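You operate a simulated robot arm through the tools that you are given. There is no shell and no other tool. Be economical: measure what you need, move in short steps, check, and stop when the job is done.

You run a simulated robot arm. Do the job below in one go: nothing can be reset, and whatever is moved stays where it is left.

JOB
Test the purple-band vial and stand it in the tray the display names.
Fine: vial into the tester's well, hood shut, press TEST, hood open again. Set down upright: what you pick out. Where these are worked on the way, their far stop is far enough and under half their travel is too little: black hood.

The check looks at the end state, three seconds after you hand in, the way a careful person would. Anything else that was tipped, shoved, dropped, spilled or broken makes it a failure.

ROBOT AND FRAMES
A 7-joint arm with a two-finger parallel gripper, fixed in place. Base frame: the origin is at the foot of the arm, x ahead of it, y to its left, z up; the work surface is at about z = 5. Lengths are in mm, angles in rad, forces in N, time in s.
With the tool pointing down near the work surface it reaches from about 220 to 580 mm from the base axis. Its first joint turns from -1.152 to 1.152 rad. Payload 2.5 kg.
The tool frame sits at the grasp point between the pads (the TCP): z along the fingers, y along the line on which they close. The tips reach 23 mm beyond it. Largest opening 94 mm; finger width 38, thickness 10; the body of the gripper, 54 by 96 mm, starts 39 mm behind the TCP.
Orientation is that of the tool frame in the base frame, as a unit quaternion [x, y, z, w]. With the fingers straight down and closing along the base's y, the tool's x points along the base's -x, its y along +y and its z along -z.

CONTROLS
- The arm moves only by the tool jog_arm. Its argument "commands" is a list of rows, each a list of 3 entries, a list of its own where there are three numbers: the gripper command, from -1 (shut) to 1 (fully open), values between in proportion, then the shift along the tool's x, y, z in units of 20 mm (1.0 is 20 mm), then the turn, a rotation vector about the tool's x, y, z in units of 4 degrees (1.0 is 4 degrees). In form: [[gripper, [x, y, z], [rx, ry, rz]], ...]. A call has 1 to 12 rows; each row shifts and turns the commanded pose from where the row before left it, along the tool's axes as they then stand. A call with a number of a shift or a turn outside -1 to 1 is refused whole. A row lasts 0.2 s, in which the tool goes at most 50 mm and 0.15 rad; a call with a longer step from one row to the next is refused whole, and so is a gripper value outside its range. Where a pose cannot be reached the arm comes as near as it can. A force on the tool above 70 N (or 10 N above the force at the start of the call, whichever is more), or a blocked arm, ends the call early, and 0.2 s more pass. The fingers move at their own pace (about 108 mm/s each) and stop on an object; they squeeze with about 29 N. The grip force told is the motor's: it shows also when the fingers shut on nothing. Time passes only in rows, and 0.2 s behind the last, so rows that do not move let the fingers close. It gives the time, the measured TCP pose, the force on the tool (base axes), the opening and the grip force at its end, in the units of the frame above (readings bear some noise), with the torque about the TCP (base axes, N m) and any sound that the robot's microphone picked up.
- Cameras (640 x 400 px; columns grow to the right, rows downward): "scene" is fixed at [107.5, -410.1, 523.5]; the picture's right is [0.89, -0.45, 0.00], its down [-0.34, -0.68, -0.65] and it looks along [0.29, 0.58, -0.76] (base axes); focal length 214 px, centre (320, 200). "wrist" rides on the gripper at [86, 16, -75] in the tool frame; the picture's right is [-0.18, 0.98, 0.00], its down [-0.58, -0.11, -0.81] and it looks along [-0.79, -0.15, 0.59] (tool axes); focal length 243 px, centre (320, 200). There is no depth. A picture from a camera that has moved, and an enlarged one, comes with that camera's place and axes in the base frame and with its lens.
- camera(camera): a new picture of that camera. The clock stands still meanwhile.
- inspect(camera, box): a new picture of the part [left, top, right, bottom] of that camera's present view, enlarged. The clock stands still meanwhile.
- job_done(): hands the job in; it is judged then, once.

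Work in short steps. Places have to be worked out from the pictures, the camera data and where the tool is seen: move nearer, look again, correct. Check each grasp and each placing, and mend what went wrong. You have 120 turns and 76 pictures in all, those below and enlarged ones among them. Open the gripper and draw the arm clear of the work before you hand the job in, unless the task says otherwise; then end with one line.

The tools are called after ">>>" as name(argument=value, ...) on one line, values as JSON. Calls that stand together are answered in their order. jog_arm: Moves the arm, as the interface text tells. Its arguments: {"type":"object","properties":{"commands":{"type":"array"}},"required":["commands"]} The other tools are called the same way: camera (camera) takes a picture; inspect (camera, box) takes an enlarged picture of a part of a camera's view; job_done () hands the job in.

At the start:

```text
t: 0.0
tcp_pos: [382.5, 5.5, 329.8]
tool_rot: [0.0, 1.0, 0.0, 0.0]
wrist_force: [-0.3, 0.5, 0.0]
ft_torque: [-0.02, -0.03, 0.02]
finger_gap: 94.1
finger_force: 0.1
```

scene: 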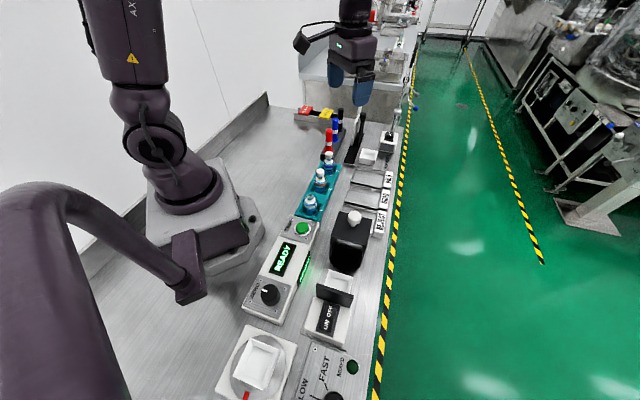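
wrist: 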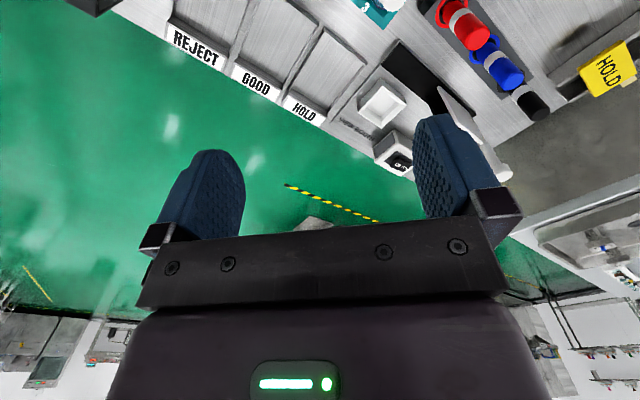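

The overview shows vials in a teal rack, a tester with the READY display, a black hood and trays. I'll enlarge these parts first.

>>> inspect(camera="scene", box=[280, 90, 420, 240])

>>> inspect(camera="scene", box=[220, 200, 400, 400])

```text
2.67 times, centred on (350, 165) of scene
camera zoom: at [107.5, -410.1, 523.5], right [0.89, -0.45, 0.0], down [-0.34, -0.68, -0.65], along [0.29, 0.58, -0.76], focal length 572 px, centre (240, 293)
```

zoom: 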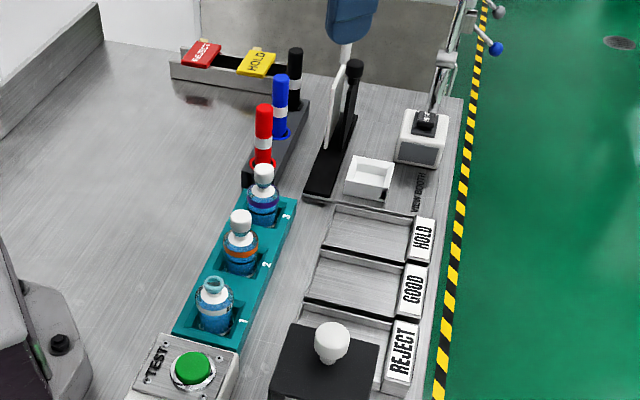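

```text
2.00 times, centred on (310, 300) of scene
camera zoom: at [107.5, -410.1, 523.5], right [0.89, -0.45, 0.0], down [-0.34, -0.68, -0.65], along [0.29, 0.58, -0.76], focal length 429 px, centre (340, 0)
```

zoom: 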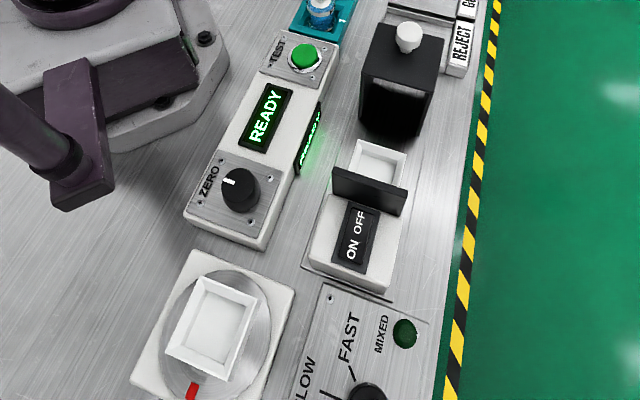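

Purple-band vial is in slot 3. I'll zoom in on the hood, the rocker and the vial to work out their mechanics.

>>> inspect(camera="scene", box=[300, 195, 400, 300])

>>> inspect(camera="scene", box=[290, 130, 400, 225])

>>> inspect(camera="scene", box=[200, 205, 330, 330])

```text
3.81 times, centred on (350, 248) of scene
camera zoom: at [107.5, -410.1, 523.5], right [0.89, -0.45, 0.0], down [-0.34, -0.68, -0.65], along [0.29, 0.58, -0.76], focal length 817 px, centre (206, 19)
```

zoom: 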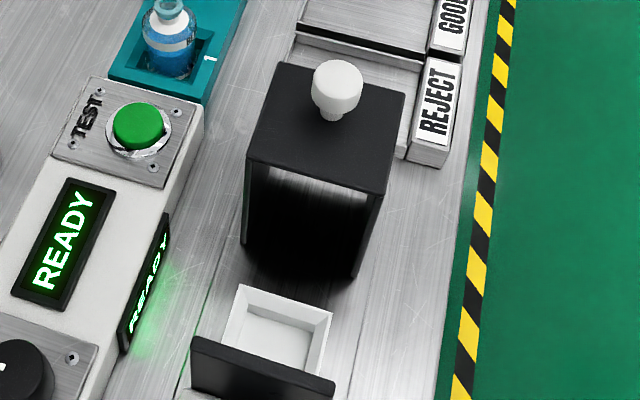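

```text
4.21 times, centred on (345, 178) of scene
camera zoom: at [107.5, -410.1, 523.5], right [0.89, -0.45, 0.0], down [-0.34, -0.68, -0.65], along [0.29, 0.58, -0.76], focal length 903 px, centre (215, 295)
```

zoom: 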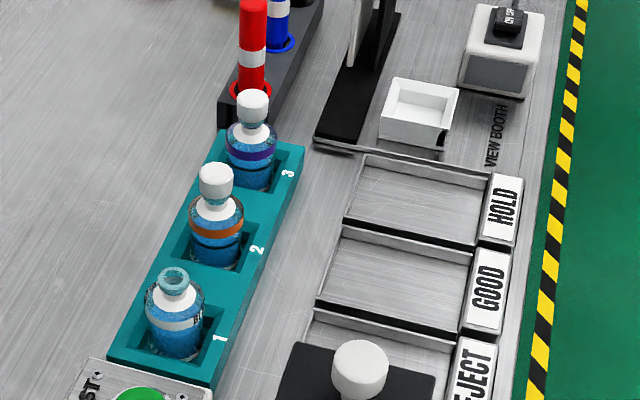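

```text
3.20 times, centred on (265, 268) of scene
camera zoom: at [107.5, -410.1, 523.5], right [0.89, -0.45, 0.0], down [-0.34, -0.68, -0.65], along [0.29, 0.58, -0.76], focal length 686 px, centre (496, -16)
```

zoom: 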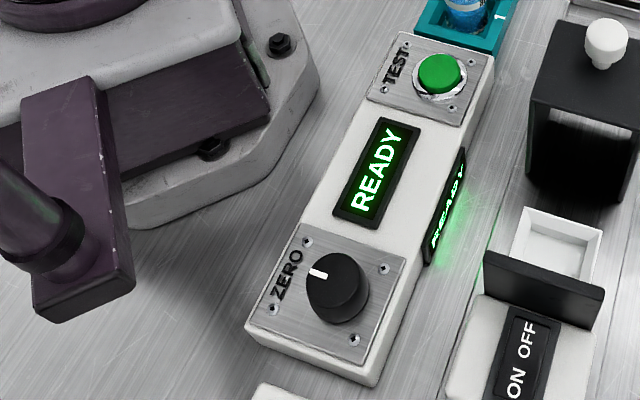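

The hood is a sliding box that covers the well, and everything lies along a roughly 45° line. I'll yaw the tool +45° so that its axes match the bench.

>>> jog_arm(commands=[[-0.2, [0, 0, 0], [0, 0, -1]], [-0.2, [0, 0, 0], [0, 0, -1]], [-0.2, [0, 0, 0], [0, 0, -1]], [-0.2, [0, 0, 0], [0, 0, -1]], [-0.2, [0, 0, 0], [0, 0, -1]], [-0.2, [0, 0, 0], [0, 0, -1]], [-0.2, [0, 0, 0], [0, 0, -1]], [-0.2, [0, 0, 0], [0, 0, -1]], [-0.2, [0, 0, 0], [0, 0, -1]], [-0.2, [0, 0, 0], [0, 0, -1]], [-0.2, [0, 0, 0], [0, 0, -1]], [-0.2, [0, 0, 0], [0, 0, -0.25]]])

```text
t: 2.6
tcp_pos: [383.0, 4.2, 328.8]
tool_rot: [-0.384, 0.923, 0.0, 0.0]
wrist_force: [0.8, 0.1, -0.2]
ft_torque: [0.0, -0.01, -0.05]
finger_gap: 37.6
finger_force: 0.1
```

Yaw is right: tool +x is −p and tool +y is −q (p=(x+y)/√2, q=(x−y)/√2). I'll move to p=148, q=217, z=250 to look along the rack.

>>> jog_arm(commands=[[-0.2, [0.9, 0.364, 0.571], [0, 0, 0]], [-0.2, [0.9, 0.364, 0.571], [0, 0, 0]], [-0.2, [0.9, 0.364, 0.571], [0, 0, 0]], [-0.2, [0.9, 0.364, 0.571], [0, 0, 0]], [-0.2, [0.9, 0.364, 0.571], [0, 0, 0]], [-0.2, [0.9, 0.364, 0.571], [0, 0, 0]], [-0.2, [0.9, 0.364, 0.571], [0, 0, 0]]])

>>> camera(camera="wrist")

```text
t: 4.2
tcp_pos: [258.2, -48.3, 248.5]
tool_rot: [-0.384, 0.923, 0.0, 0.001]
wrist_force: [-1.2, -0.2, 0.3]
ft_torque: [0.0, 0.03, -0.03]
finger_gap: 37.5
finger_force: 0.2
```

```text
68 pictures are left
camera wrist: at [186.2, -98.7, 323.7], right [-0.57, 0.82, 0.0], down [0.49, 0.33, 0.81], along [0.67, 0.46, -0.59], focal length 243 px, centre (320, 200)
```

wrist: 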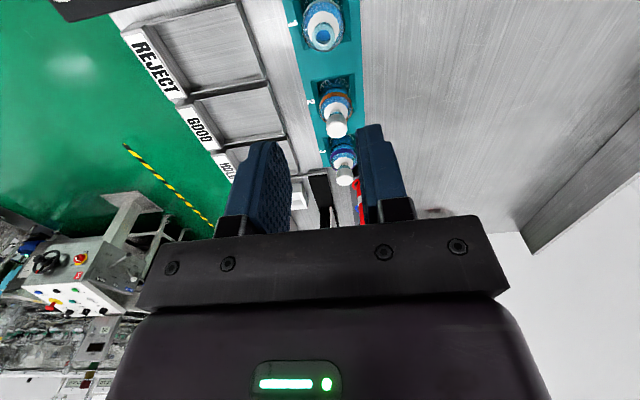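

The camera image is upside down. I'll zoom in on vial 3 and the rack.

>>> inspect(camera="wrist", box=[270, 50, 390, 200])

>>> inspect(camera="wrist", box=[110, 0, 310, 200])

```text
2.67 times, centred on (330, 125) of wrist
camera zoom: at [186.2, -98.7, 323.7], right [-0.57, 0.82, 0.0], down [0.49, 0.33, 0.81], along [0.67, 0.46, -0.59], focal length 647 px, centre (293, 400)
```

zoom: 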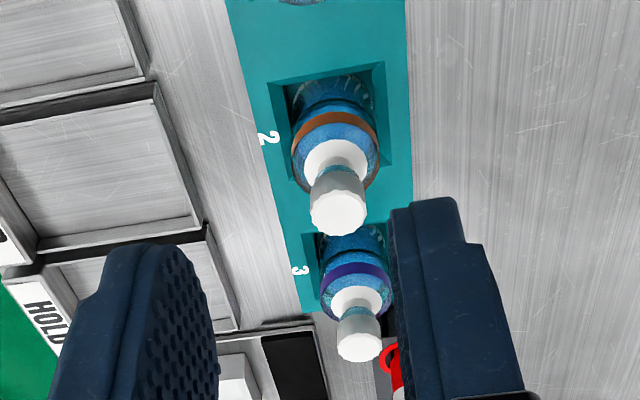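

```text
2.00 times, centred on (210, 100) of wrist
camera zoom: at [186.2, -98.7, 323.7], right [-0.57, 0.82, 0.0], down [0.49, 0.33, 0.81], along [0.67, 0.46, -0.59], focal length 485 px, centre (540, 400)
```

zoom: 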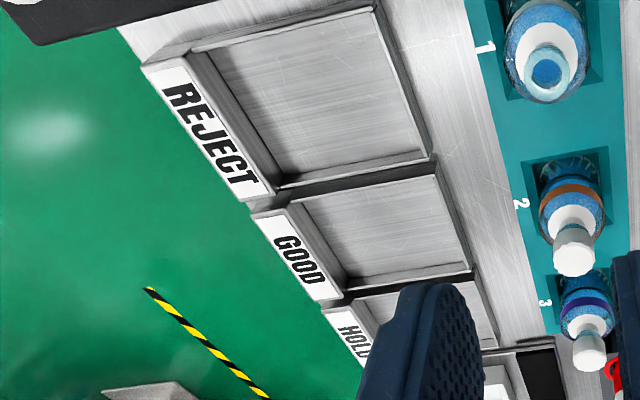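

Cap top of vial 3 is at about (382, 78, 98). I'll move closer (p≈300, z≈170) with the gripper open for a better look.

>>> jog_arm(commands=[[0.6, [-0.947, 0, 0.49], [0, 0, 0]], [0.6, [-0.947, 0, 0.49], [0, 0, 0]], [0.6, [-0.947, 0, 0.49], [0, 0, 0]], [0.6, [-0.947, 0, 0.49], [0, 0, 0]], [0.6, [-0.947, 0, 0.49], [0, 0, 0]], [0.6, [-0.947, 0, 0.49], [0, 0, 0]], [0.6, [-0.947, 0, 0.49], [0, 0, 0]], [0.6, [-0.947, 0, 0.49], [0, 0, 0]]])

>>> camera(camera="wrist")

>>> inspect(camera="scene", box=[300, 110, 380, 190])

```text
t: 6.0
tcp_pos: [362.2, 58.6, 169.3]
tool_rot: [-0.384, 0.923, 0.001, 0.0]
wrist_force: [0.4, 0.1, 0.0]
ft_torque: [0.01, 0.02, 0.02]
finger_gap: 75.1
finger_force: 0.0
```

```text
65 pictures are left
camera wrist: at [290.9, 9.1, 244.7], right [-0.57, 0.82, 0.0], down [0.49, 0.33, 0.81], along [0.66, 0.46, -0.59], focal length 243 px, centre (320, 200)
```

wrist: 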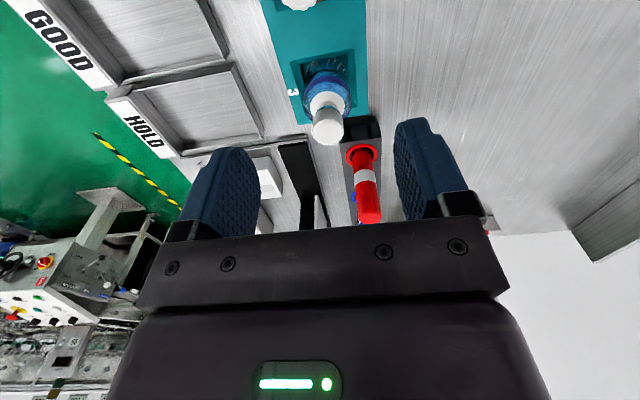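

```text
5.00 times, centred on (340, 150) of scene
camera zoom: at [107.5, -410.1, 523.5], right [0.89, -0.45, 0.0], down [-0.34, -0.68, -0.65], along [0.29, 0.58, -0.76], focal length 1072 px, centre (220, 450)
```

zoom: 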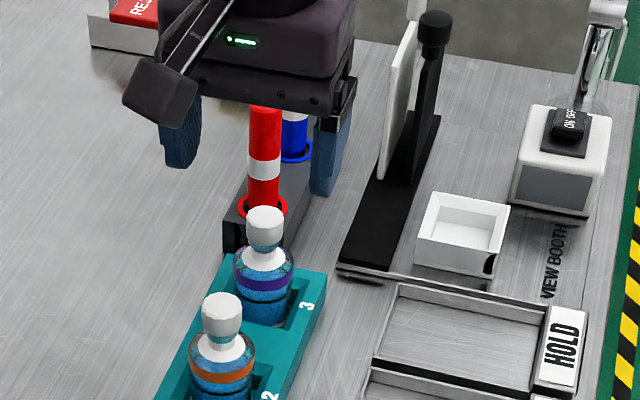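

Cap top is at about p≈325, q≈215, z≈100. I'll move directly over it at z=135, with the fingers straddling, and check the centring.

>>> jog_arm(commands=[[0.8, [-0.7, 0, 0], [0, 0, 0]], [0.8, [-0.68, 0, 0.5], [0, 0, 0]], [0.8, [0, 0, 0.6], [0, 0, 0]], [0.8, [0, 0, 0.6], [0, 0, 0]]])

>>> inspect(camera="wrist", box=[160, 40, 480, 240])

>>> inspect(camera="scene", box=[300, 120, 370, 190])

```text
t: 7.0
tcp_pos: [382.4, 79.1, 136.6]
tool_rot: [-0.384, 0.923, 0.0, 0.001]
wrist_force: [0.8, -0.2, 0.7]
ft_torque: [0.03, 0.04, 0.02]
finger_gap: 84.8
finger_force: 0.0
```

```text
2.00 times, centred on (320, 140) of wrist
camera zoom: at [310.8, 28.8, 211.2], right [-0.57, 0.82, 0.0], down [0.49, 0.34, 0.81], along [0.67, 0.46, -0.59], focal length 485 px, centre (320, 320)
```

zoom: 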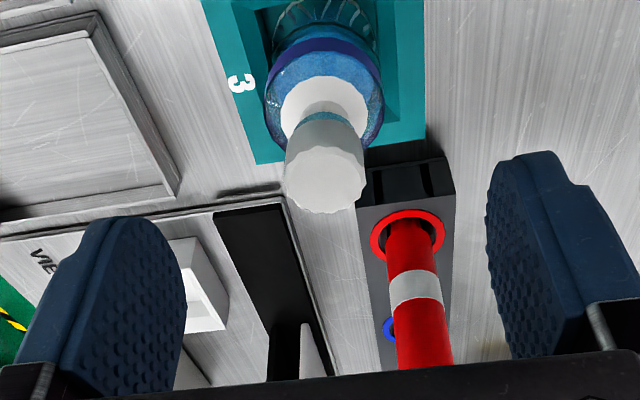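

```text
5.71 times, centred on (335, 155) of scene
camera zoom: at [107.5, -410.1, 523.5], right [0.89, -0.45, 0.0], down [-0.34, -0.68, -0.65], along [0.29, 0.58, -0.76], focal length 1226 px, centre (234, 457)
```

zoom: 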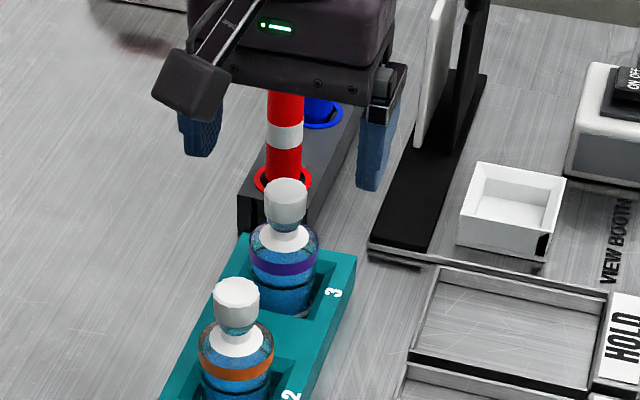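

The TCP is centred over the vial, with the cap top at z≈98–100. I'll descend to z≈66, so the gripper body stays clear of the cap, then close.

>>> jog_arm(commands=[[0.8, [-0.03, 0, 0.7], [0, 0, 0]], [0.8, [-0.03, 0, 0.7], [0, 0, 0]], [0.8, [0, 0, 0.7], [0, 0, 0]], [0.8, [0, 0, 0.7], [0, 0, 0]], [0.8, [0, 0, 0.6], [0, 0, 0]], [0.8, [0, 0, 0], [0, 0, 0]]])

>>> inspect(camera="scene", box=[295, 120, 375, 190])

>>> camera(camera="wrist")

```text
t: 8.4
tcp_pos: [383.4, 78.5, 68.7]
tool_rot: [-0.382, 0.924, 0.0, -0.001]
wrist_force: [-0.3, -0.9, 0.7]
ft_torque: [-0.01, 0.03, 0.01]
finger_gap: 84.7
finger_force: 0.2
```

```text
5.71 times, centred on (335, 155) of scene
camera zoom: at [107.5, -410.1, 523.5], right [0.89, -0.45, 0.0], down [-0.34, -0.68, -0.65], along [0.29, 0.58, -0.76], focal length 1226 px, centre (234, 457)
```

zoom: 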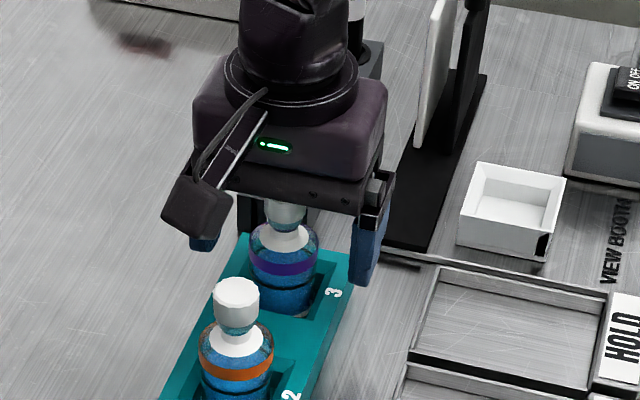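

```text
60 pictures are left
camera wrist: at [312.0, 29.1, 143.3], right [-0.57, 0.82, 0.0], down [0.49, 0.33, 0.81], along [0.67, 0.46, -0.59], focal length 243 px, centre (320, 200)
```

wrist: 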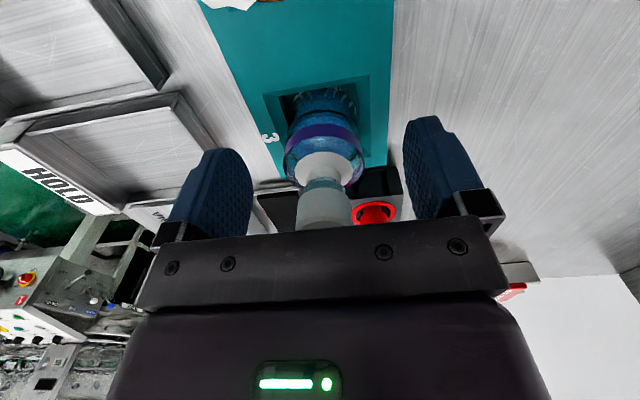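

The fingers straddle the vial body, with the band at z≈60. I'll lower 3 mm and close.

>>> jog_arm(commands=[[0.8, [0, 0, 0.15], [0, 0, 0]], [0.2, [0, 0, 0], [0, 0, 0]], [-0.3, [0, 0, 0], [0, 0, 0]], [-1, [0, 0, 0], [0, 0, 0]], [-1, [0, 0, 0], [0, 0, 0]], [-1, [0, 0, 0], [0, 0, 0]]])

```text
t: 9.8
tcp_pos: [385.1, 79.0, 64.8]
tool_rot: [-0.383, 0.924, 0.001, 0.001]
wrist_force: [0.4, -0.5, 0.6]
ft_torque: [-0.03, -0.02, 0.01]
finger_gap: 38.3
finger_force: 28.8
```

Gripped at 38 mm with 29 N. I'll lift in steps and check.

>>> jog_arm(commands=[[-1, [0, 0, -0.3], [0, 0, 0]], [-1, [0, 0, -0.5], [0, 0, 0]], [-1, [0, 0, -0.7], [0, 0, 0]], [-1, [0, 0, -0.9], [0, 0, 0]], [-1, [0, 0, -0.9], [0, 0, 0]], [-1, [0, 0, -0.9], [0, 0, 0]], [-1, [0, 0, -0.9], [0, 0, 0]]])

>>> inspect(camera="scene", box=[295, 90, 375, 190])

>>> camera(camera="wrist")

```text
t: 11.4
tcp_pos: [383.8, 80.8, 168.6]
tool_rot: [-0.383, 0.924, 0.0, 0.0]
wrist_force: [0.8, -0.5, 0.5]
ft_torque: [0.0, 0.02, -0.04]
finger_gap: 38.0
finger_force: 28.8
```

```text
4.00 times, centred on (335, 140) of scene
camera zoom: at [107.5, -410.1, 523.5], right [0.89, -0.45, 0.0], down [-0.34, -0.68, -0.65], along [0.29, 0.58, -0.76], focal length 858 px, centre (260, 440)
```

zoom: 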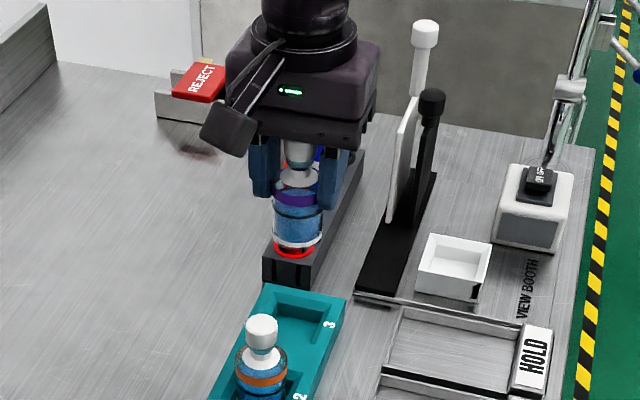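

```text
58 pictures are left
camera wrist: at [311.7, 30.8, 243.9], right [-0.57, 0.82, 0.0], down [0.49, 0.33, 0.81], along [0.66, 0.46, -0.59], focal length 243 px, centre (320, 200)
```

wrist: 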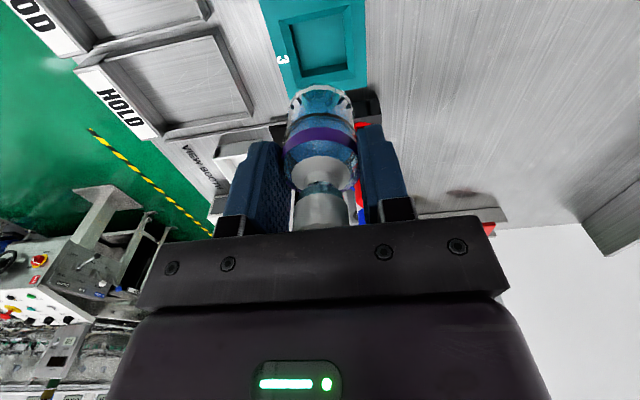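

Vial is held upright, with its bottom about 54 mm below the TCP. I'll zoom in on the well to find its place precisely.

>>> inspect(camera="scene", box=[310, 255, 380, 325])

```text
5.71 times, centred on (345, 290) of scene
camera zoom: at [107.5, -410.1, 523.5], right [0.89, -0.45, 0.0], down [-0.34, -0.68, -0.65], along [0.29, 0.58, -0.76], focal length 1226 px, centre (177, -314)
```

zoom: 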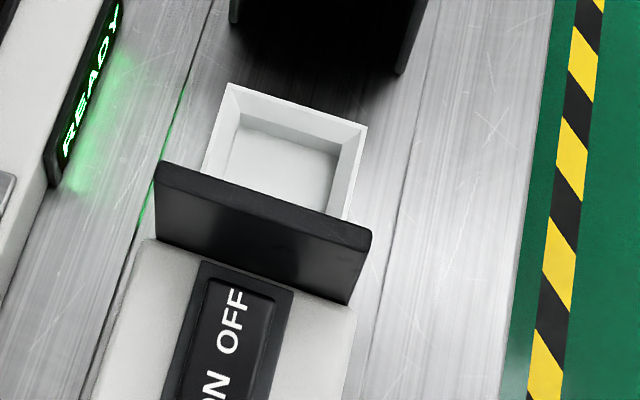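

The well appears at about p≈−41, q≈351, with a barrier (top z≈83) at p≈−74. I'll raise the vial and go to a viewing position above and behind it.

>>> jog_arm(commands=[[-1, [0, 0, -0.9], [0, 0, 0]], [-1, [0, 0, -0.9], [0, 0, 0]], [-1, [0, 0, -0.9], [0, 0, 0]], [-1, [0.88, -0.283, -0.6], [0, 0, 0]], [-1, [0.88, -0.283, 0], [0, 0, 0]], [-1, [0.88, -0.283, 0], [0, 0, 0]], [-1, [0.88, -0.283, 0], [0, 0, 0]], [-1, [0.88, -0.283, 0], [0, 0, 0]], [-1, [0.88, -0.283, 0], [0, 0, 0]], [-1, [0.88, -0.283, 0], [0, 0, 0]], [-1, [0.88, -0.283, 0], [0, 0, 0]], [-1, [0.88, -0.283, 0], [0, 0, 0]]])

>>> jog_arm(commands=[[-1, [0.88, -0.283, 0], [0, 0, 0]], [-1, [0.88, -0.283, 0], [0, 0, 0]], [-1, [0.88, -0.283, 0], [0, 0, 0]], [-1, [0.88, -0.283, 0], [0, 0, 0]], [-1, [0.88, -0.283, 0], [0, 0, 0]], [-1, [0.88, -0.283, 0], [0, 0, 0]], [-1, [0.88, -0.283, 0], [0, 0, 0]], [-1, [0.88, -0.283, 0], [0, 0, 0]], [-1, [0.88, -0.283, 0], [0, 0, 0]], [-1, [0.88, -0.283, 0], [0, 0, 0]], [-1, [0.88, -0.283, 0], [0, 0, 0]], [-1, [0.88, -0.283, 0], [0, 0, 0]]])

>>> camera(camera="wrist")

```text
t: 14.0
tcp_pos: [307.6, -70.1, 234.9]
tool_rot: [-0.384, 0.923, 0.0, 0.001]
wrist_force: [0.0, 0.1, -1.6]
ft_torque: [0.0, 0.0, -0.03]
finger_gap: 38.1
finger_force: 29.0
```

```text
t: 16.6
tcp_pos: [206.4, -265.6, 234.6]
tool_rot: [-0.383, 0.924, -0.001, 0.0]
wrist_force: [-0.7, -0.7, -0.7]
ft_torque: [-0.03, -0.02, 0.02]
finger_gap: 38.5
finger_force: 29.9
```

```text
56 pictures are left
camera wrist: at [134.4, -315.4, 309.7], right [-0.57, 0.82, 0.0], down [0.49, 0.33, 0.81], along [0.66, 0.46, -0.59], focal length 243 px, centre (320, 200)
```

wrist: 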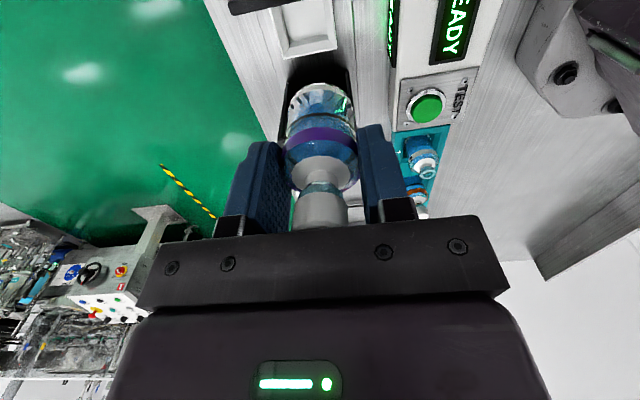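

The well shows at the top edge of the view. I'll back off 50 mm along −p to see it fully.

>>> jog_arm(commands=[[-1, [0.85, -0.25, 0], [0, 0, 0]], [-1, [0.85, -0.25, 0], [0, 0, 0]], [-1, [0.85, -0.25, 0], [0, 0, 0]], [-1, [0, 0, 0], [0, 0, 0]]])

>>> inspect(camera="wrist", box=[250, 0, 410, 120])

>>> inspect(camera="scene", box=[300, 220, 400, 320])

```text
t: 17.6
tcp_pos: [183.6, -313.7, 233.3]
tool_rot: [-0.384, 0.923, 0.0, 0.0]
wrist_force: [0.0, -0.9, -1.0]
ft_torque: [-0.02, 0.01, 0.0]
finger_gap: 38.3
finger_force: 29.3
```

```text
3.33 times, centred on (330, 60) of wrist
camera zoom: at [110.8, -363.1, 309.0], right [-0.57, 0.82, 0.0], down [0.49, 0.33, 0.81], along [0.66, 0.46, -0.59], focal length 809 px, centre (287, 667)
```

zoom: 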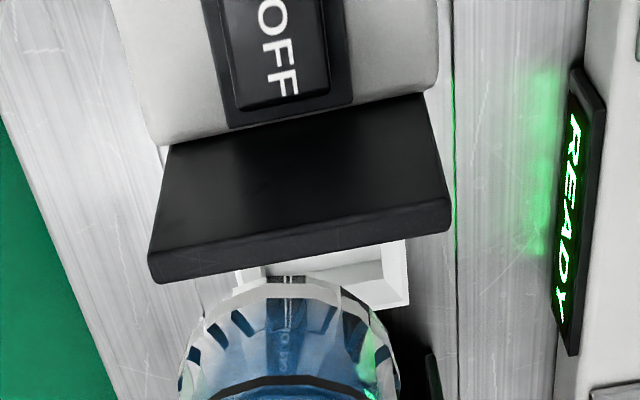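

```text
4.00 times, centred on (350, 270) of scene
camera zoom: at [107.5, -410.1, 523.5], right [0.89, -0.45, 0.0], down [-0.34, -0.68, -0.65], along [0.29, 0.58, -0.76], focal length 858 px, centre (200, -80)
```

zoom: 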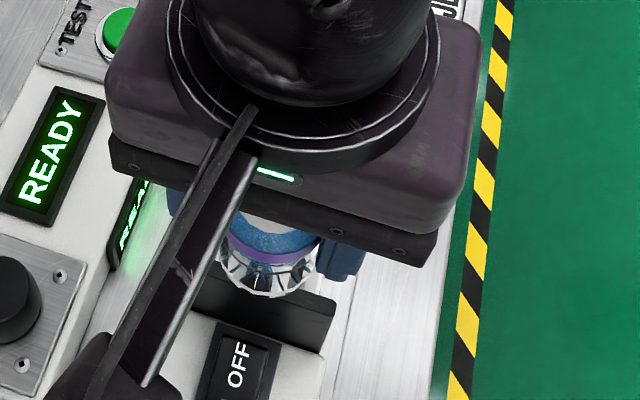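

Estimates agree at about q≈350.5, p≈−41.5, but the margin is tight. I'll step the arm aside in −q for an unobstructed, highly zoomed scene view of the well.

>>> jog_arm(commands=[[-1, [-0.5, 0.9, 0], [0, 0, 0]], [-1, [-0.5, 0.9, 0], [0, 0, 0]], [-1, [-0.5, 0.9, 0], [0, 0, 0]], [-1, [-0.5, 0.9, 0], [0, 0, 0]], [-1, [-0.5, 0.9, 0], [0, 0, 0]]])

>>> inspect(camera="scene", box=[328, 262, 368, 302])

>>> inspect(camera="wrist", box=[160, 0, 360, 120])

```text
t: 18.8
tcp_pos: [155.4, -215.5, 233.2]
tool_rot: [-0.382, 0.924, 0.0, 0.0]
wrist_force: [0.3, -0.6, -1.4]
ft_torque: [0.02, -0.01, 0.0]
finger_gap: 38.3
finger_force: 28.6
```

```text
10.00 times, centred on (348, 282) of scene
camera zoom: at [107.5, -410.1, 523.5], right [0.89, -0.45, 0.0], down [-0.34, -0.68, -0.65], along [0.29, 0.58, -0.76], focal length 2145 px, centre (40, -620)
```

zoom: 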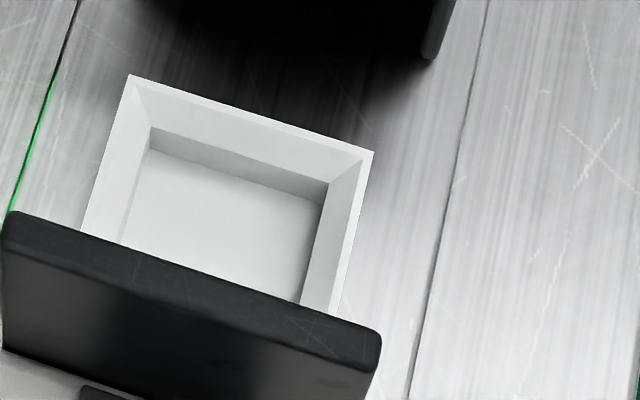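

```text
3.20 times, centred on (260, 60) of wrist
camera zoom: at [81.3, -265.2, 308.7], right [-0.56, 0.83, 0.0], down [0.49, 0.33, 0.81], along [0.67, 0.46, -0.59], focal length 776 px, centre (512, 648)
```

zoom: 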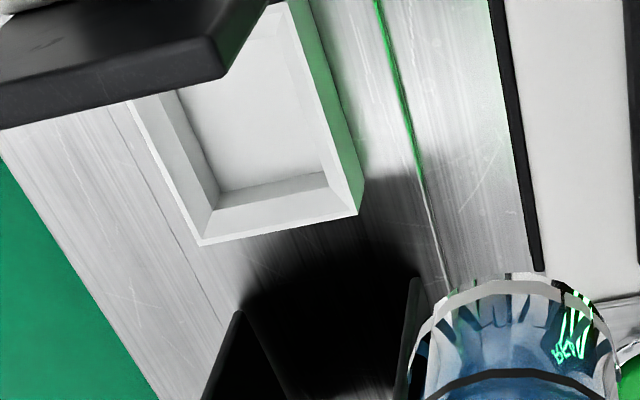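

The well has a bevelled funnel, inner opening about 43 mm, q centre ≈350.4. I need its near edge, so I'll back up 50 mm and look again.

>>> jog_arm(commands=[[-1, [0.85, 0, -0.5], [0, 0, 0]], [-1, [0.85, 0, -0.5], [0, 0, 0]], [-1, [0.85, 0, -0.5], [0, 0, 0]], [-1, [0, 0, 0], [0, 0, 0]]])

>>> inspect(camera="wrist", box=[180, 0, 340, 120])

```text
t: 19.8
tcp_pos: [119.7, -251.3, 264.0]
tool_rot: [-0.383, 0.924, 0.0, 0.0]
wrist_force: [-0.2, 0.8, -1.3]
ft_torque: [0.01, 0.03, -0.05]
finger_gap: 38.2
finger_force: 29.4
```

```text
3.33 times, centred on (260, 60) of wrist
camera zoom: at [46.6, -300.5, 339.3], right [-0.57, 0.82, 0.0], down [0.49, 0.33, 0.81], along [0.67, 0.46, -0.59], focal length 809 px, centre (520, 667)
```

zoom: 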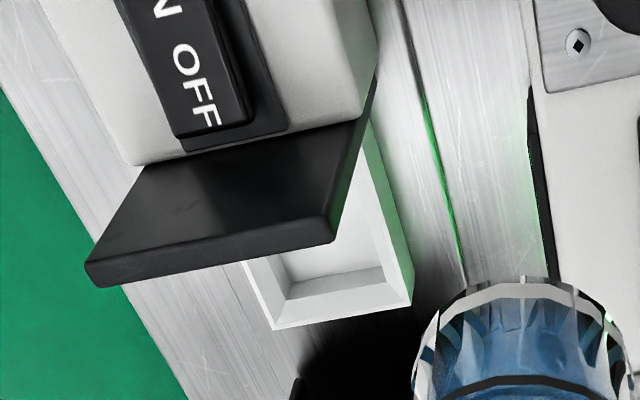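

The hood, knob and lip all agree on a well centre at p≈−42.5, q≈350.4. I'll move over it at height, then lower to z≈150.

>>> jog_arm(commands=[[-1, [-0.425, -0.734, 0], [0, 0, 0]], [-1, [-0.425, -0.734, 0], [0, 0, 0]], [-1, [-0.425, -0.734, 0], [0, 0, 0]], [-1, [-0.425, -0.734, 0], [0, 0, 0]], [-1, [-0.425, -0.734, 0], [0, 0, 0]], [-1, [-0.425, -0.734, 0], [0, 0, 0]], [-1, [0, 0, 1], [0, 0, 0]], [-1, [0, 0, 1], [0, 0, 0]], [-1, [0, 0, 1], [0, 0, 0]], [-1, [0, 0, 1], [0, 0, 0]], [-1, [0, 0, 1], [0, 0, 0]], [-1, [0, 0, 0.7], [0, 0, 0]]])

>>> inspect(camera="scene", box=[300, 220, 400, 320])

>>> camera(camera="wrist")

```text
t: 22.4
tcp_pos: [216.9, -276.8, 149.8]
tool_rot: [-0.384, 0.924, 0.0, 0.0]
wrist_force: [-0.2, -0.4, -0.9]
ft_torque: [0.0, -0.01, 0.02]
finger_gap: 38.1
finger_force: 29.1
```

```text
4.00 times, centred on (350, 270) of scene
camera zoom: at [107.5, -410.1, 523.5], right [0.89, -0.45, 0.0], down [-0.34, -0.68, -0.65], along [0.29, 0.58, -0.76], focal length 858 px, centre (200, -80)
```

zoom: 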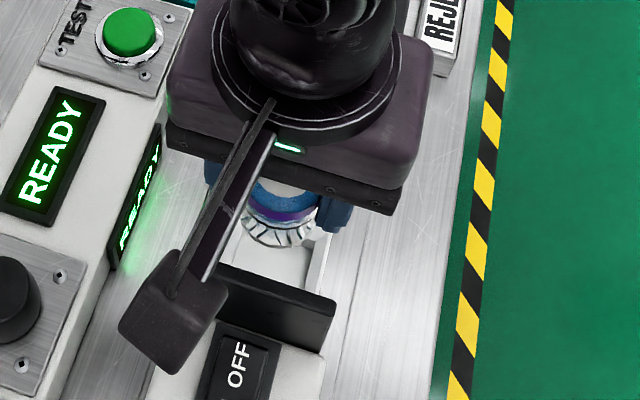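

```text
49 pictures are left
camera wrist: at [143.9, -325.9, 224.5], right [-0.57, 0.82, 0.0], down [0.49, 0.33, 0.81], along [0.66, 0.46, -0.59], focal length 243 px, centre (320, 200)
```

wrist: 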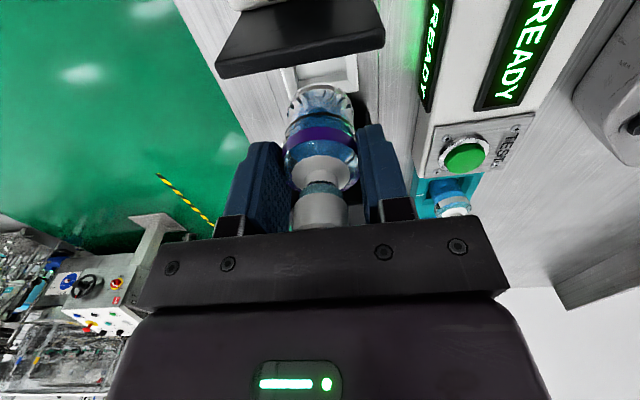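

The TCP is at p=−42.4, q=349.1. I'll lower to just above the well and check.

>>> jog_arm(commands=[[-1, [0, -0.06, 0.6], [0, 0, 0]], [-1, [0, 0, 0.6], [0, 0, 0]], [-1, [0, 0, 0.6], [0, 0, 0]], [-1, [0, 0, 0.5], [0, 0, 0]], [-1, [0, 0, 0], [0, 0, 0]]])

>>> inspect(camera="scene", box=[320, 250, 380, 310])

>>> inspect(camera="wrist", box=[230, 30, 410, 190])

```text
t: 23.6
tcp_pos: [218.7, -278.8, 104.0]
tool_rot: [-0.383, 0.924, 0.0, 0.001]
wrist_force: [-0.2, -0.2, -0.7]
ft_torque: [0.0, 0.01, 0.0]
finger_gap: 38.2
finger_force: 29.0
```

```text
6.67 times, centred on (350, 280) of scene
camera zoom: at [107.5, -410.1, 523.5], right [0.89, -0.45, 0.0], down [-0.34, -0.68, -0.65], along [0.29, 0.58, -0.76], focal length 1430 px, centre (120, -333)
```

zoom: 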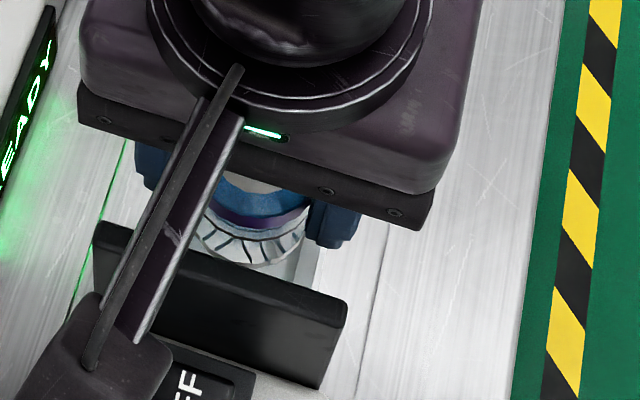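

```text
2.50 times, centred on (320, 110) of wrist
camera zoom: at [145.7, -327.6, 178.8], right [-0.57, 0.82, 0.0], down [0.49, 0.33, 0.81], along [0.67, 0.46, -0.59], focal length 606 px, centre (320, 425)
```

zoom: 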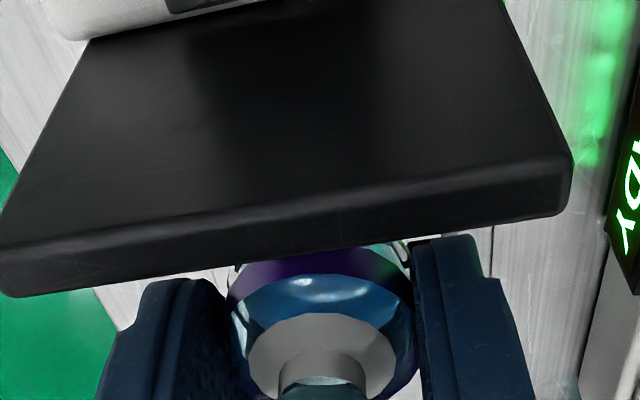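

Aligned (p=−42.5, q≈351, barrier centre q≈351). I'll lower slowly into the bevel, watching the force.

>>> jog_arm(commands=[[-1, [0, 0.03, 0.2], [0, 0, 0]], [-1, [0, 0, 0.2], [0, 0, 0]], [-1, [0, 0, 0.2], [0, 0, 0]], [-1, [0, 0, 0.2], [0, 0, 0]], [-1, [0, 0, 0.2], [0, 0, 0]], [-1, [0, 0, 0.2], [0, 0, 0]]])

```text
t: 25.0
tcp_pos: [215.7, -278.4, 78.5]
tool_rot: [-0.382, 0.924, -0.001, 0.0]
wrist_force: [-11.0, -11.1, 4.1]
ft_torque: [-0.52, 0.58, -0.01]
finger_gap: 38.4
finger_force: 28.8
```

The force pushes the tool toward −p, so the vial is touching the far bevel. I'll ease up slightly and shift 4 mm toward −p.

>>> jog_arm(commands=[[-1, [0, 0, -0.2], [0, 0, 0]], [-1, [0.2, 0, 0], [0, 0, 0]], [-1, [0, 0, 0.1], [0, 0, 0]], [-1, [0, 0, 0.1], [0, 0, 0]], [-1, [0, 0, 0], [0, 0, 0]]])

```text
t: 26.2
tcp_pos: [214.1, -279.6, 79.8]
tool_rot: [-0.384, 0.923, 0.0, 0.0]
wrist_force: [0.8, 0.2, -0.6]
ft_torque: [0.02, -0.01, -0.02]
finger_gap: 38.2
finger_force: 28.7
```

The force is gone. I'll continue down.

>>> jog_arm(commands=[[-1, [0, 0, 0.15], [0, 0, 0]], [-1, [0, 0, 0.15], [0, 0, 0]], [-1, [0, 0, 0], [0, 0, 0]]])

```text
t: 27.0
tcp_pos: [214.6, -280.2, 73.8]
tool_rot: [-0.382, 0.924, 0.0, 0.0]
wrist_force: [-0.2, -0.4, -0.2]
ft_torque: [-0.02, 0.01, 0.01]
finger_gap: 38.3
finger_force: 29.4
```

>>> jog_arm(commands=[[-1, [0, 0, 0.15], [0, 0, 0]], [-1, [0, 0, 0.15], [0, 0, 0]], [-1, [0, 0, 0], [0, 0, 0]]])

```text
t: 27.8
tcp_pos: [215.7, -280.4, 68.3]
tool_rot: [-0.383, 0.924, -0.001, 0.0]
wrist_force: [-5.5, 1.8, 25.9]
ft_torque: [0.32, 0.28, 0.04]
finger_gap: 38.2
finger_force: 29.0
```

Upward force of 26 N at z=68.3, which could be the floor. I'll ease 1 mm and look.

>>> jog_arm(commands=[[-1, [0, 0, -0.06], [0, 0, 0]], [-1, [0, 0, 0], [0, 0, 0]]])

>>> inspect(camera="scene", box=[320, 250, 380, 310])

>>> camera(camera="wrist")

```text
t: 28.4
tcp_pos: [214.1, -280.3, 68.4]
tool_rot: [-0.383, 0.924, -0.001, 0.001]
wrist_force: [-1.4, -4.5, 9.7]
ft_torque: [-0.11, 0.1, -0.01]
finger_gap: 38.2
finger_force: 28.5
```

```text
6.67 times, centred on (350, 280) of scene
camera zoom: at [107.5, -410.0, 523.6], right [0.89, -0.45, 0.0], down [-0.34, -0.68, -0.65], along [0.29, 0.58, -0.76], focal length 1430 px, centre (120, -333)
```

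zoom: 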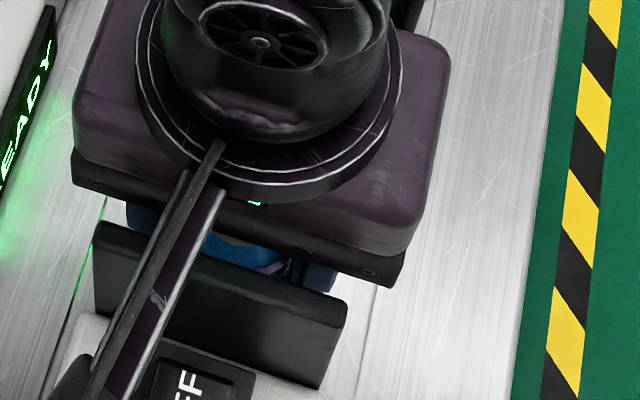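

```text
45 pictures are left
camera wrist: at [141.8, -329.7, 143.6], right [-0.57, 0.82, 0.0], down [0.49, 0.34, 0.81], along [0.67, 0.46, -0.59], focal length 243 px, centre (320, 200)
```

wrist: 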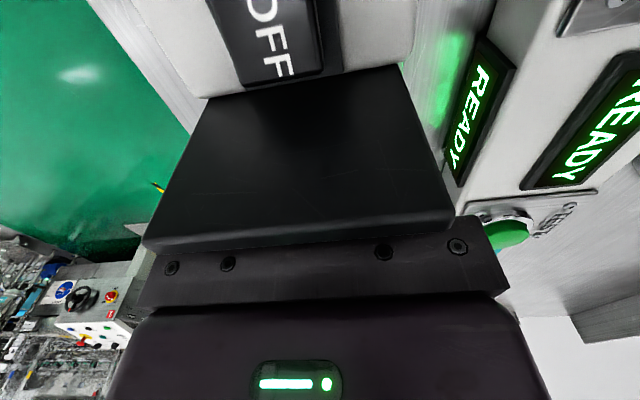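

Residual force is small and points toward −p. I'll shift 1.5 mm toward −p and re-press lightly to see if this is really the floor.

>>> jog_arm(commands=[[-1, [0.075, 0, -0.1], [0, 0, 0]], [-1, [0, 0, 0], [0, 0, 0]]])

>>> jog_arm(commands=[[-1, [0, 0, 0.1], [0, 0, 0]], [-1, [0, 0, 0.05], [0, 0, 0]], [-1, [0, 0, 0], [0, 0, 0]]])

```text
t: 29.0
tcp_pos: [212.4, -279.9, 70.2]
tool_rot: [-0.384, 0.923, 0.001, 0.0]
wrist_force: [1.0, 1.0, -1.9]
ft_torque: [0.04, -0.07, 0.02]
finger_gap: 38.4
finger_force: 29.3
```

```text
t: 29.8
tcp_pos: [213.3, -281.8, 68.0]
tool_rot: [-0.384, 0.923, 0.0, 0.0]
wrist_force: [-2.4, 8.6, 22.8]
ft_torque: [0.61, 0.01, -0.02]
finger_gap: 38.1
finger_force: 29.6
```

Same contact height at different p, so the vial stands on the flat floor. I'll relieve the force and open gently.

>>> jog_arm(commands=[[-1, [0, 0, -0.06], [0, 0, 0]], [-1, [0, 0, 0], [0, 0, 0]], [-0.1, [0, 0, 0], [0, 0, 0]], [0.1, [0, 0, 0], [0, 0, 0]], [0.3, [0, 0, 0], [0, 0, 0]], [0.3, [0, 0, 0], [0, 0, 0]]])

>>> jog_arm(commands=[[0.3, [0, 0, -0.3], [0, 0, 0]], [0.3, [0, 0, -0.6], [0, 0, 0]], [0.3, [0, 0, -0.9], [0, 0, 0]], [0.3, [0, 0, -0.9], [0, 0, 0]], [0.3, [0, 0, -0.9], [0, 0, 0]], [0.3, [0, 0, -0.9], [0, 0, 0]], [0.3, [0, 0, -0.9], [0, 0, 0]]])

>>> camera(camera="wrist")

>>> inspect(camera="scene", box=[300, 220, 400, 320])

```text
t: 31.2
tcp_pos: [212.5, -282.0, 69.7]
tool_rot: [-0.384, 0.924, 0.0, 0.0]
wrist_force: [0.0, -0.6, 0.6]
ft_torque: [-0.03, -0.02, 0.01]
finger_gap: 61.1
finger_force: 0.1
```

```text
t: 32.8
tcp_pos: [213.3, -281.0, 176.7]
tool_rot: [-0.383, 0.924, 0.0, 0.0]
wrist_force: [-0.3, -0.4, 0.3]
ft_torque: [-0.01, -0.01, 0.02]
finger_gap: 60.9
finger_force: 0.0
```

```text
44 pictures are left
camera wrist: at [140.8, -330.7, 252.6], right [-0.57, 0.82, 0.0], down [0.49, 0.33, 0.81], along [0.66, 0.46, -0.59], focal length 243 px, centre (320, 200)
```

wrist: 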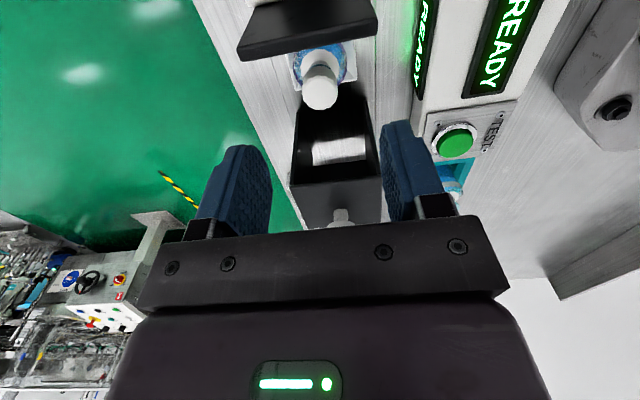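

```text
4.00 times, centred on (350, 270) of scene
camera zoom: at [107.5, -410.1, 523.5], right [0.89, -0.45, 0.0], down [-0.34, -0.68, -0.65], along [0.29, 0.58, -0.76], focal length 858 px, centre (200, -80)
```

zoom: 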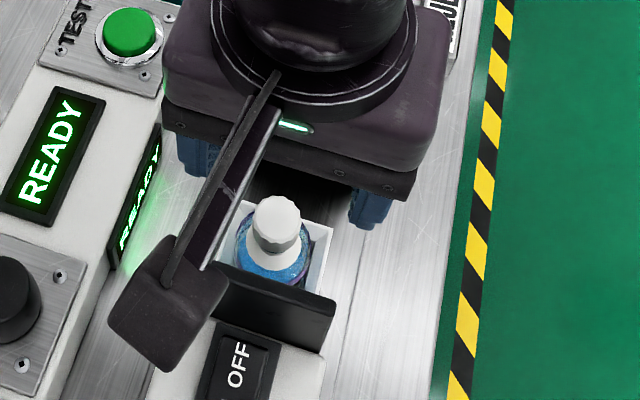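

Vial stands upright in the well. Next is the hood knob: I'll rise and move forward to measure it.

>>> jog_arm(commands=[[0.3, [0, 0, -0.9], [0, 0, 0]], [0.3, [0, 0, -0.9], [0, 0, 0]], [0.3, [0, 0, -0.9], [0, 0, 0]], [0.3, [-0.9, 0, 0], [0, 0, 0]], [0.3, [-0.9, 0, 0], [0, 0, 0]], [0.3, [-0.9, 0, 0], [0, 0, 0]]])

>>> inspect(camera="wrist", box=[230, 0, 430, 160])

```text
t: 34.2
tcp_pos: [251.4, -242.8, 230.3]
tool_rot: [-0.383, 0.924, 0.0, 0.0]
wrist_force: [0.8, -0.6, -0.1]
ft_torque: [-0.02, -0.01, -0.01]
finger_gap: 61.3
finger_force: 0.0
```

```text
2.50 times, centred on (330, 80) of wrist
camera zoom: at [178.5, -292.8, 306.2], right [-0.57, 0.82, 0.0], down [0.49, 0.33, 0.81], along [0.67, 0.46, -0.59], focal length 606 px, centre (295, 500)
```

zoom: 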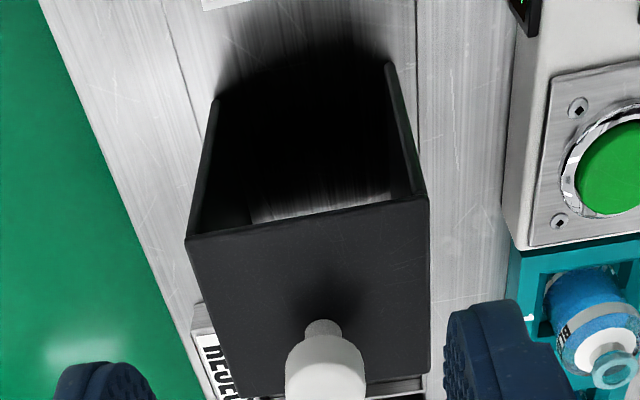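

Knob at p≈65, q≈350. I'll move above it and look again.

>>> jog_arm(commands=[[0.3, [-0.9, 0, 0], [0, 0, 0]], [0.3, [-0.9, 0, 0.3], [0, 0, 0]], [0.3, [-0.9, -0.05, 0.5], [0, 0, 0]], [0.3, [0, 0, 0], [0, 0, 0]]])

>>> inspect(camera="wrist", box=[210, 20, 430, 220])

>>> inspect(camera="scene", box=[310, 180, 400, 270])

```text
t: 35.2
tcp_pos: [290.5, -205.8, 215.0]
tool_rot: [-0.383, 0.924, -0.001, 0.0]
wrist_force: [-0.1, 0.4, 0.3]
ft_torque: [0.02, 0.01, 0.01]
finger_gap: 61.0
finger_force: 0.1
```

```text
2.00 times, centred on (320, 120) of wrist
camera zoom: at [218.0, -254.9, 289.6], right [-0.57, 0.82, 0.0], down [0.49, 0.33, 0.81], along [0.67, 0.46, -0.59], focal length 485 px, centre (320, 360)
```

zoom: 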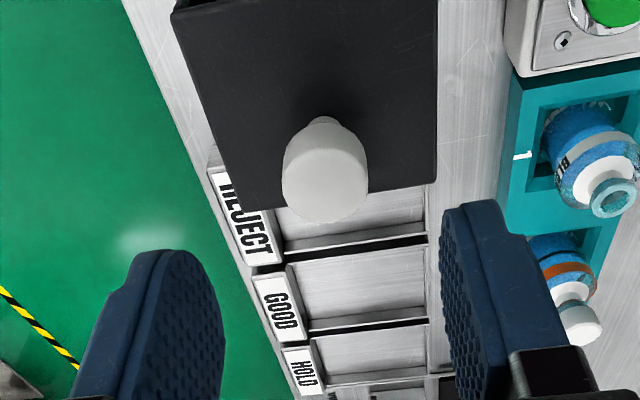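

```text
4.44 times, centred on (355, 225) of scene
camera zoom: at [107.5, -410.1, 523.5], right [0.89, -0.45, 0.0], down [-0.34, -0.68, -0.65], along [0.29, 0.58, -0.76], focal length 953 px, centre (164, 89)
```

zoom: 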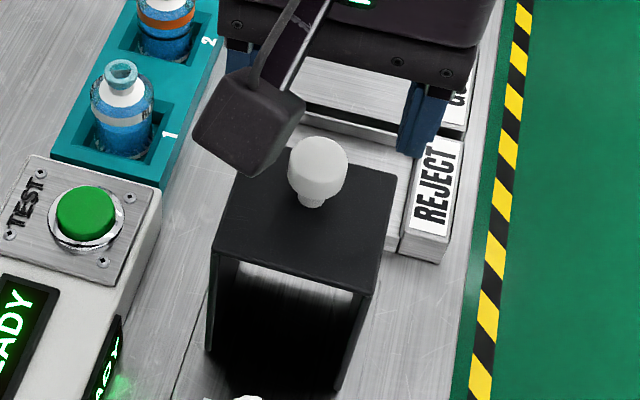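

Knob is at p≈69, q≈350, head z≈130–150, hood top ≈118. I'll go over it and descend to z≈148.

>>> jog_arm(commands=[[0.3, [-0.455, 0.03, 0.3], [0, 0, 0]], [0.3, [0, 0, 0.7], [0, 0, 0]], [0.3, [0, 0, 0.7], [0, 0, 0]], [0.3, [0, 0, 0.7], [0, 0, 0]], [0.3, [0, 0, 0.6], [0, 0, 0]], [0.3, [0, 0, 0.35], [0, 0, 0]], [0.3, [0, 0, 0], [0, 0, 0]]])

>>> camera(camera="wrist")

>>> inspect(camera="scene", box=[310, 180, 400, 270])

```text
t: 36.8
tcp_pos: [295.6, -197.2, 148.5]
tool_rot: [-0.383, 0.924, 0.0, 0.0]
wrist_force: [-0.1, 1.2, -0.2]
ft_torque: [-0.02, 0.0, 0.01]
finger_gap: 61.3
finger_force: 0.0
```

```text
39 pictures are left
camera wrist: at [223.9, -247.1, 224.0], right [-0.57, 0.82, 0.0], down [0.49, 0.33, 0.81], along [0.66, 0.46, -0.59], focal length 243 px, centre (320, 200)
```

wrist: 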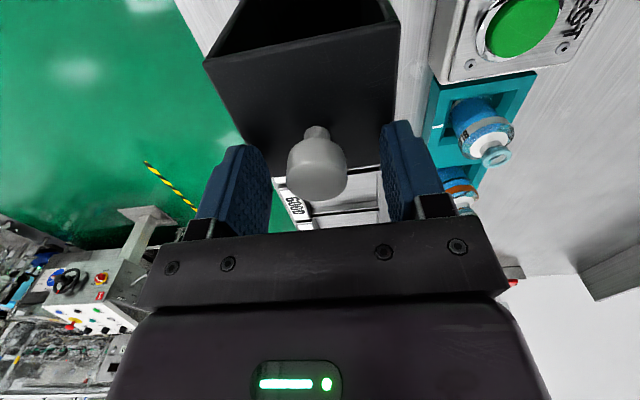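

```text
4.44 times, centred on (355, 225) of scene
camera zoom: at [107.5, -410.1, 523.5], right [0.89, -0.45, 0.0], down [-0.34, -0.68, -0.65], along [0.29, 0.58, -0.76], focal length 953 px, centre (164, 89)
```

zoom: 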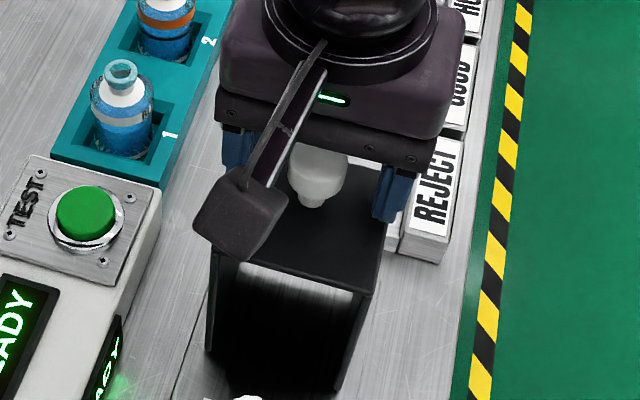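

The knob sits between the pads. I'll close on it.

>>> jog_arm(commands=[[0, [0, 0, 0], [0, 0, 0]], [-0.3, [0, 0, 0], [0, 0, 0]], [-1, [0, 0, 0], [0, 0, 0]], [-1, [0, 0, 0], [0, 0, 0]]])

>>> jog_arm(commands=[[-1, [0.2, 0, 0], [0, 0, 0]], [-1, [0.3, 0, 0], [0, 0, 0]], [-1, [0, 0, 0], [0, 0, 0]]])

```text
t: 37.8
tcp_pos: [296.3, -198.1, 149.3]
tool_rot: [-0.383, 0.924, -0.001, 0.0]
wrist_force: [7.5, -7.5, -8.3]
ft_torque: [0.25, 0.06, 0.07]
finger_gap: 27.6
finger_force: 45.1
```

```text
t: 38.6
tcp_pos: [289.1, -206.1, 148.9]
tool_rot: [-0.382, 0.924, 0.0, 0.001]
wrist_force: [2.8, -1.1, 11.0]
ft_torque: [0.53, -0.12, 0.02]
finger_gap: 27.6
finger_force: 44.7
```

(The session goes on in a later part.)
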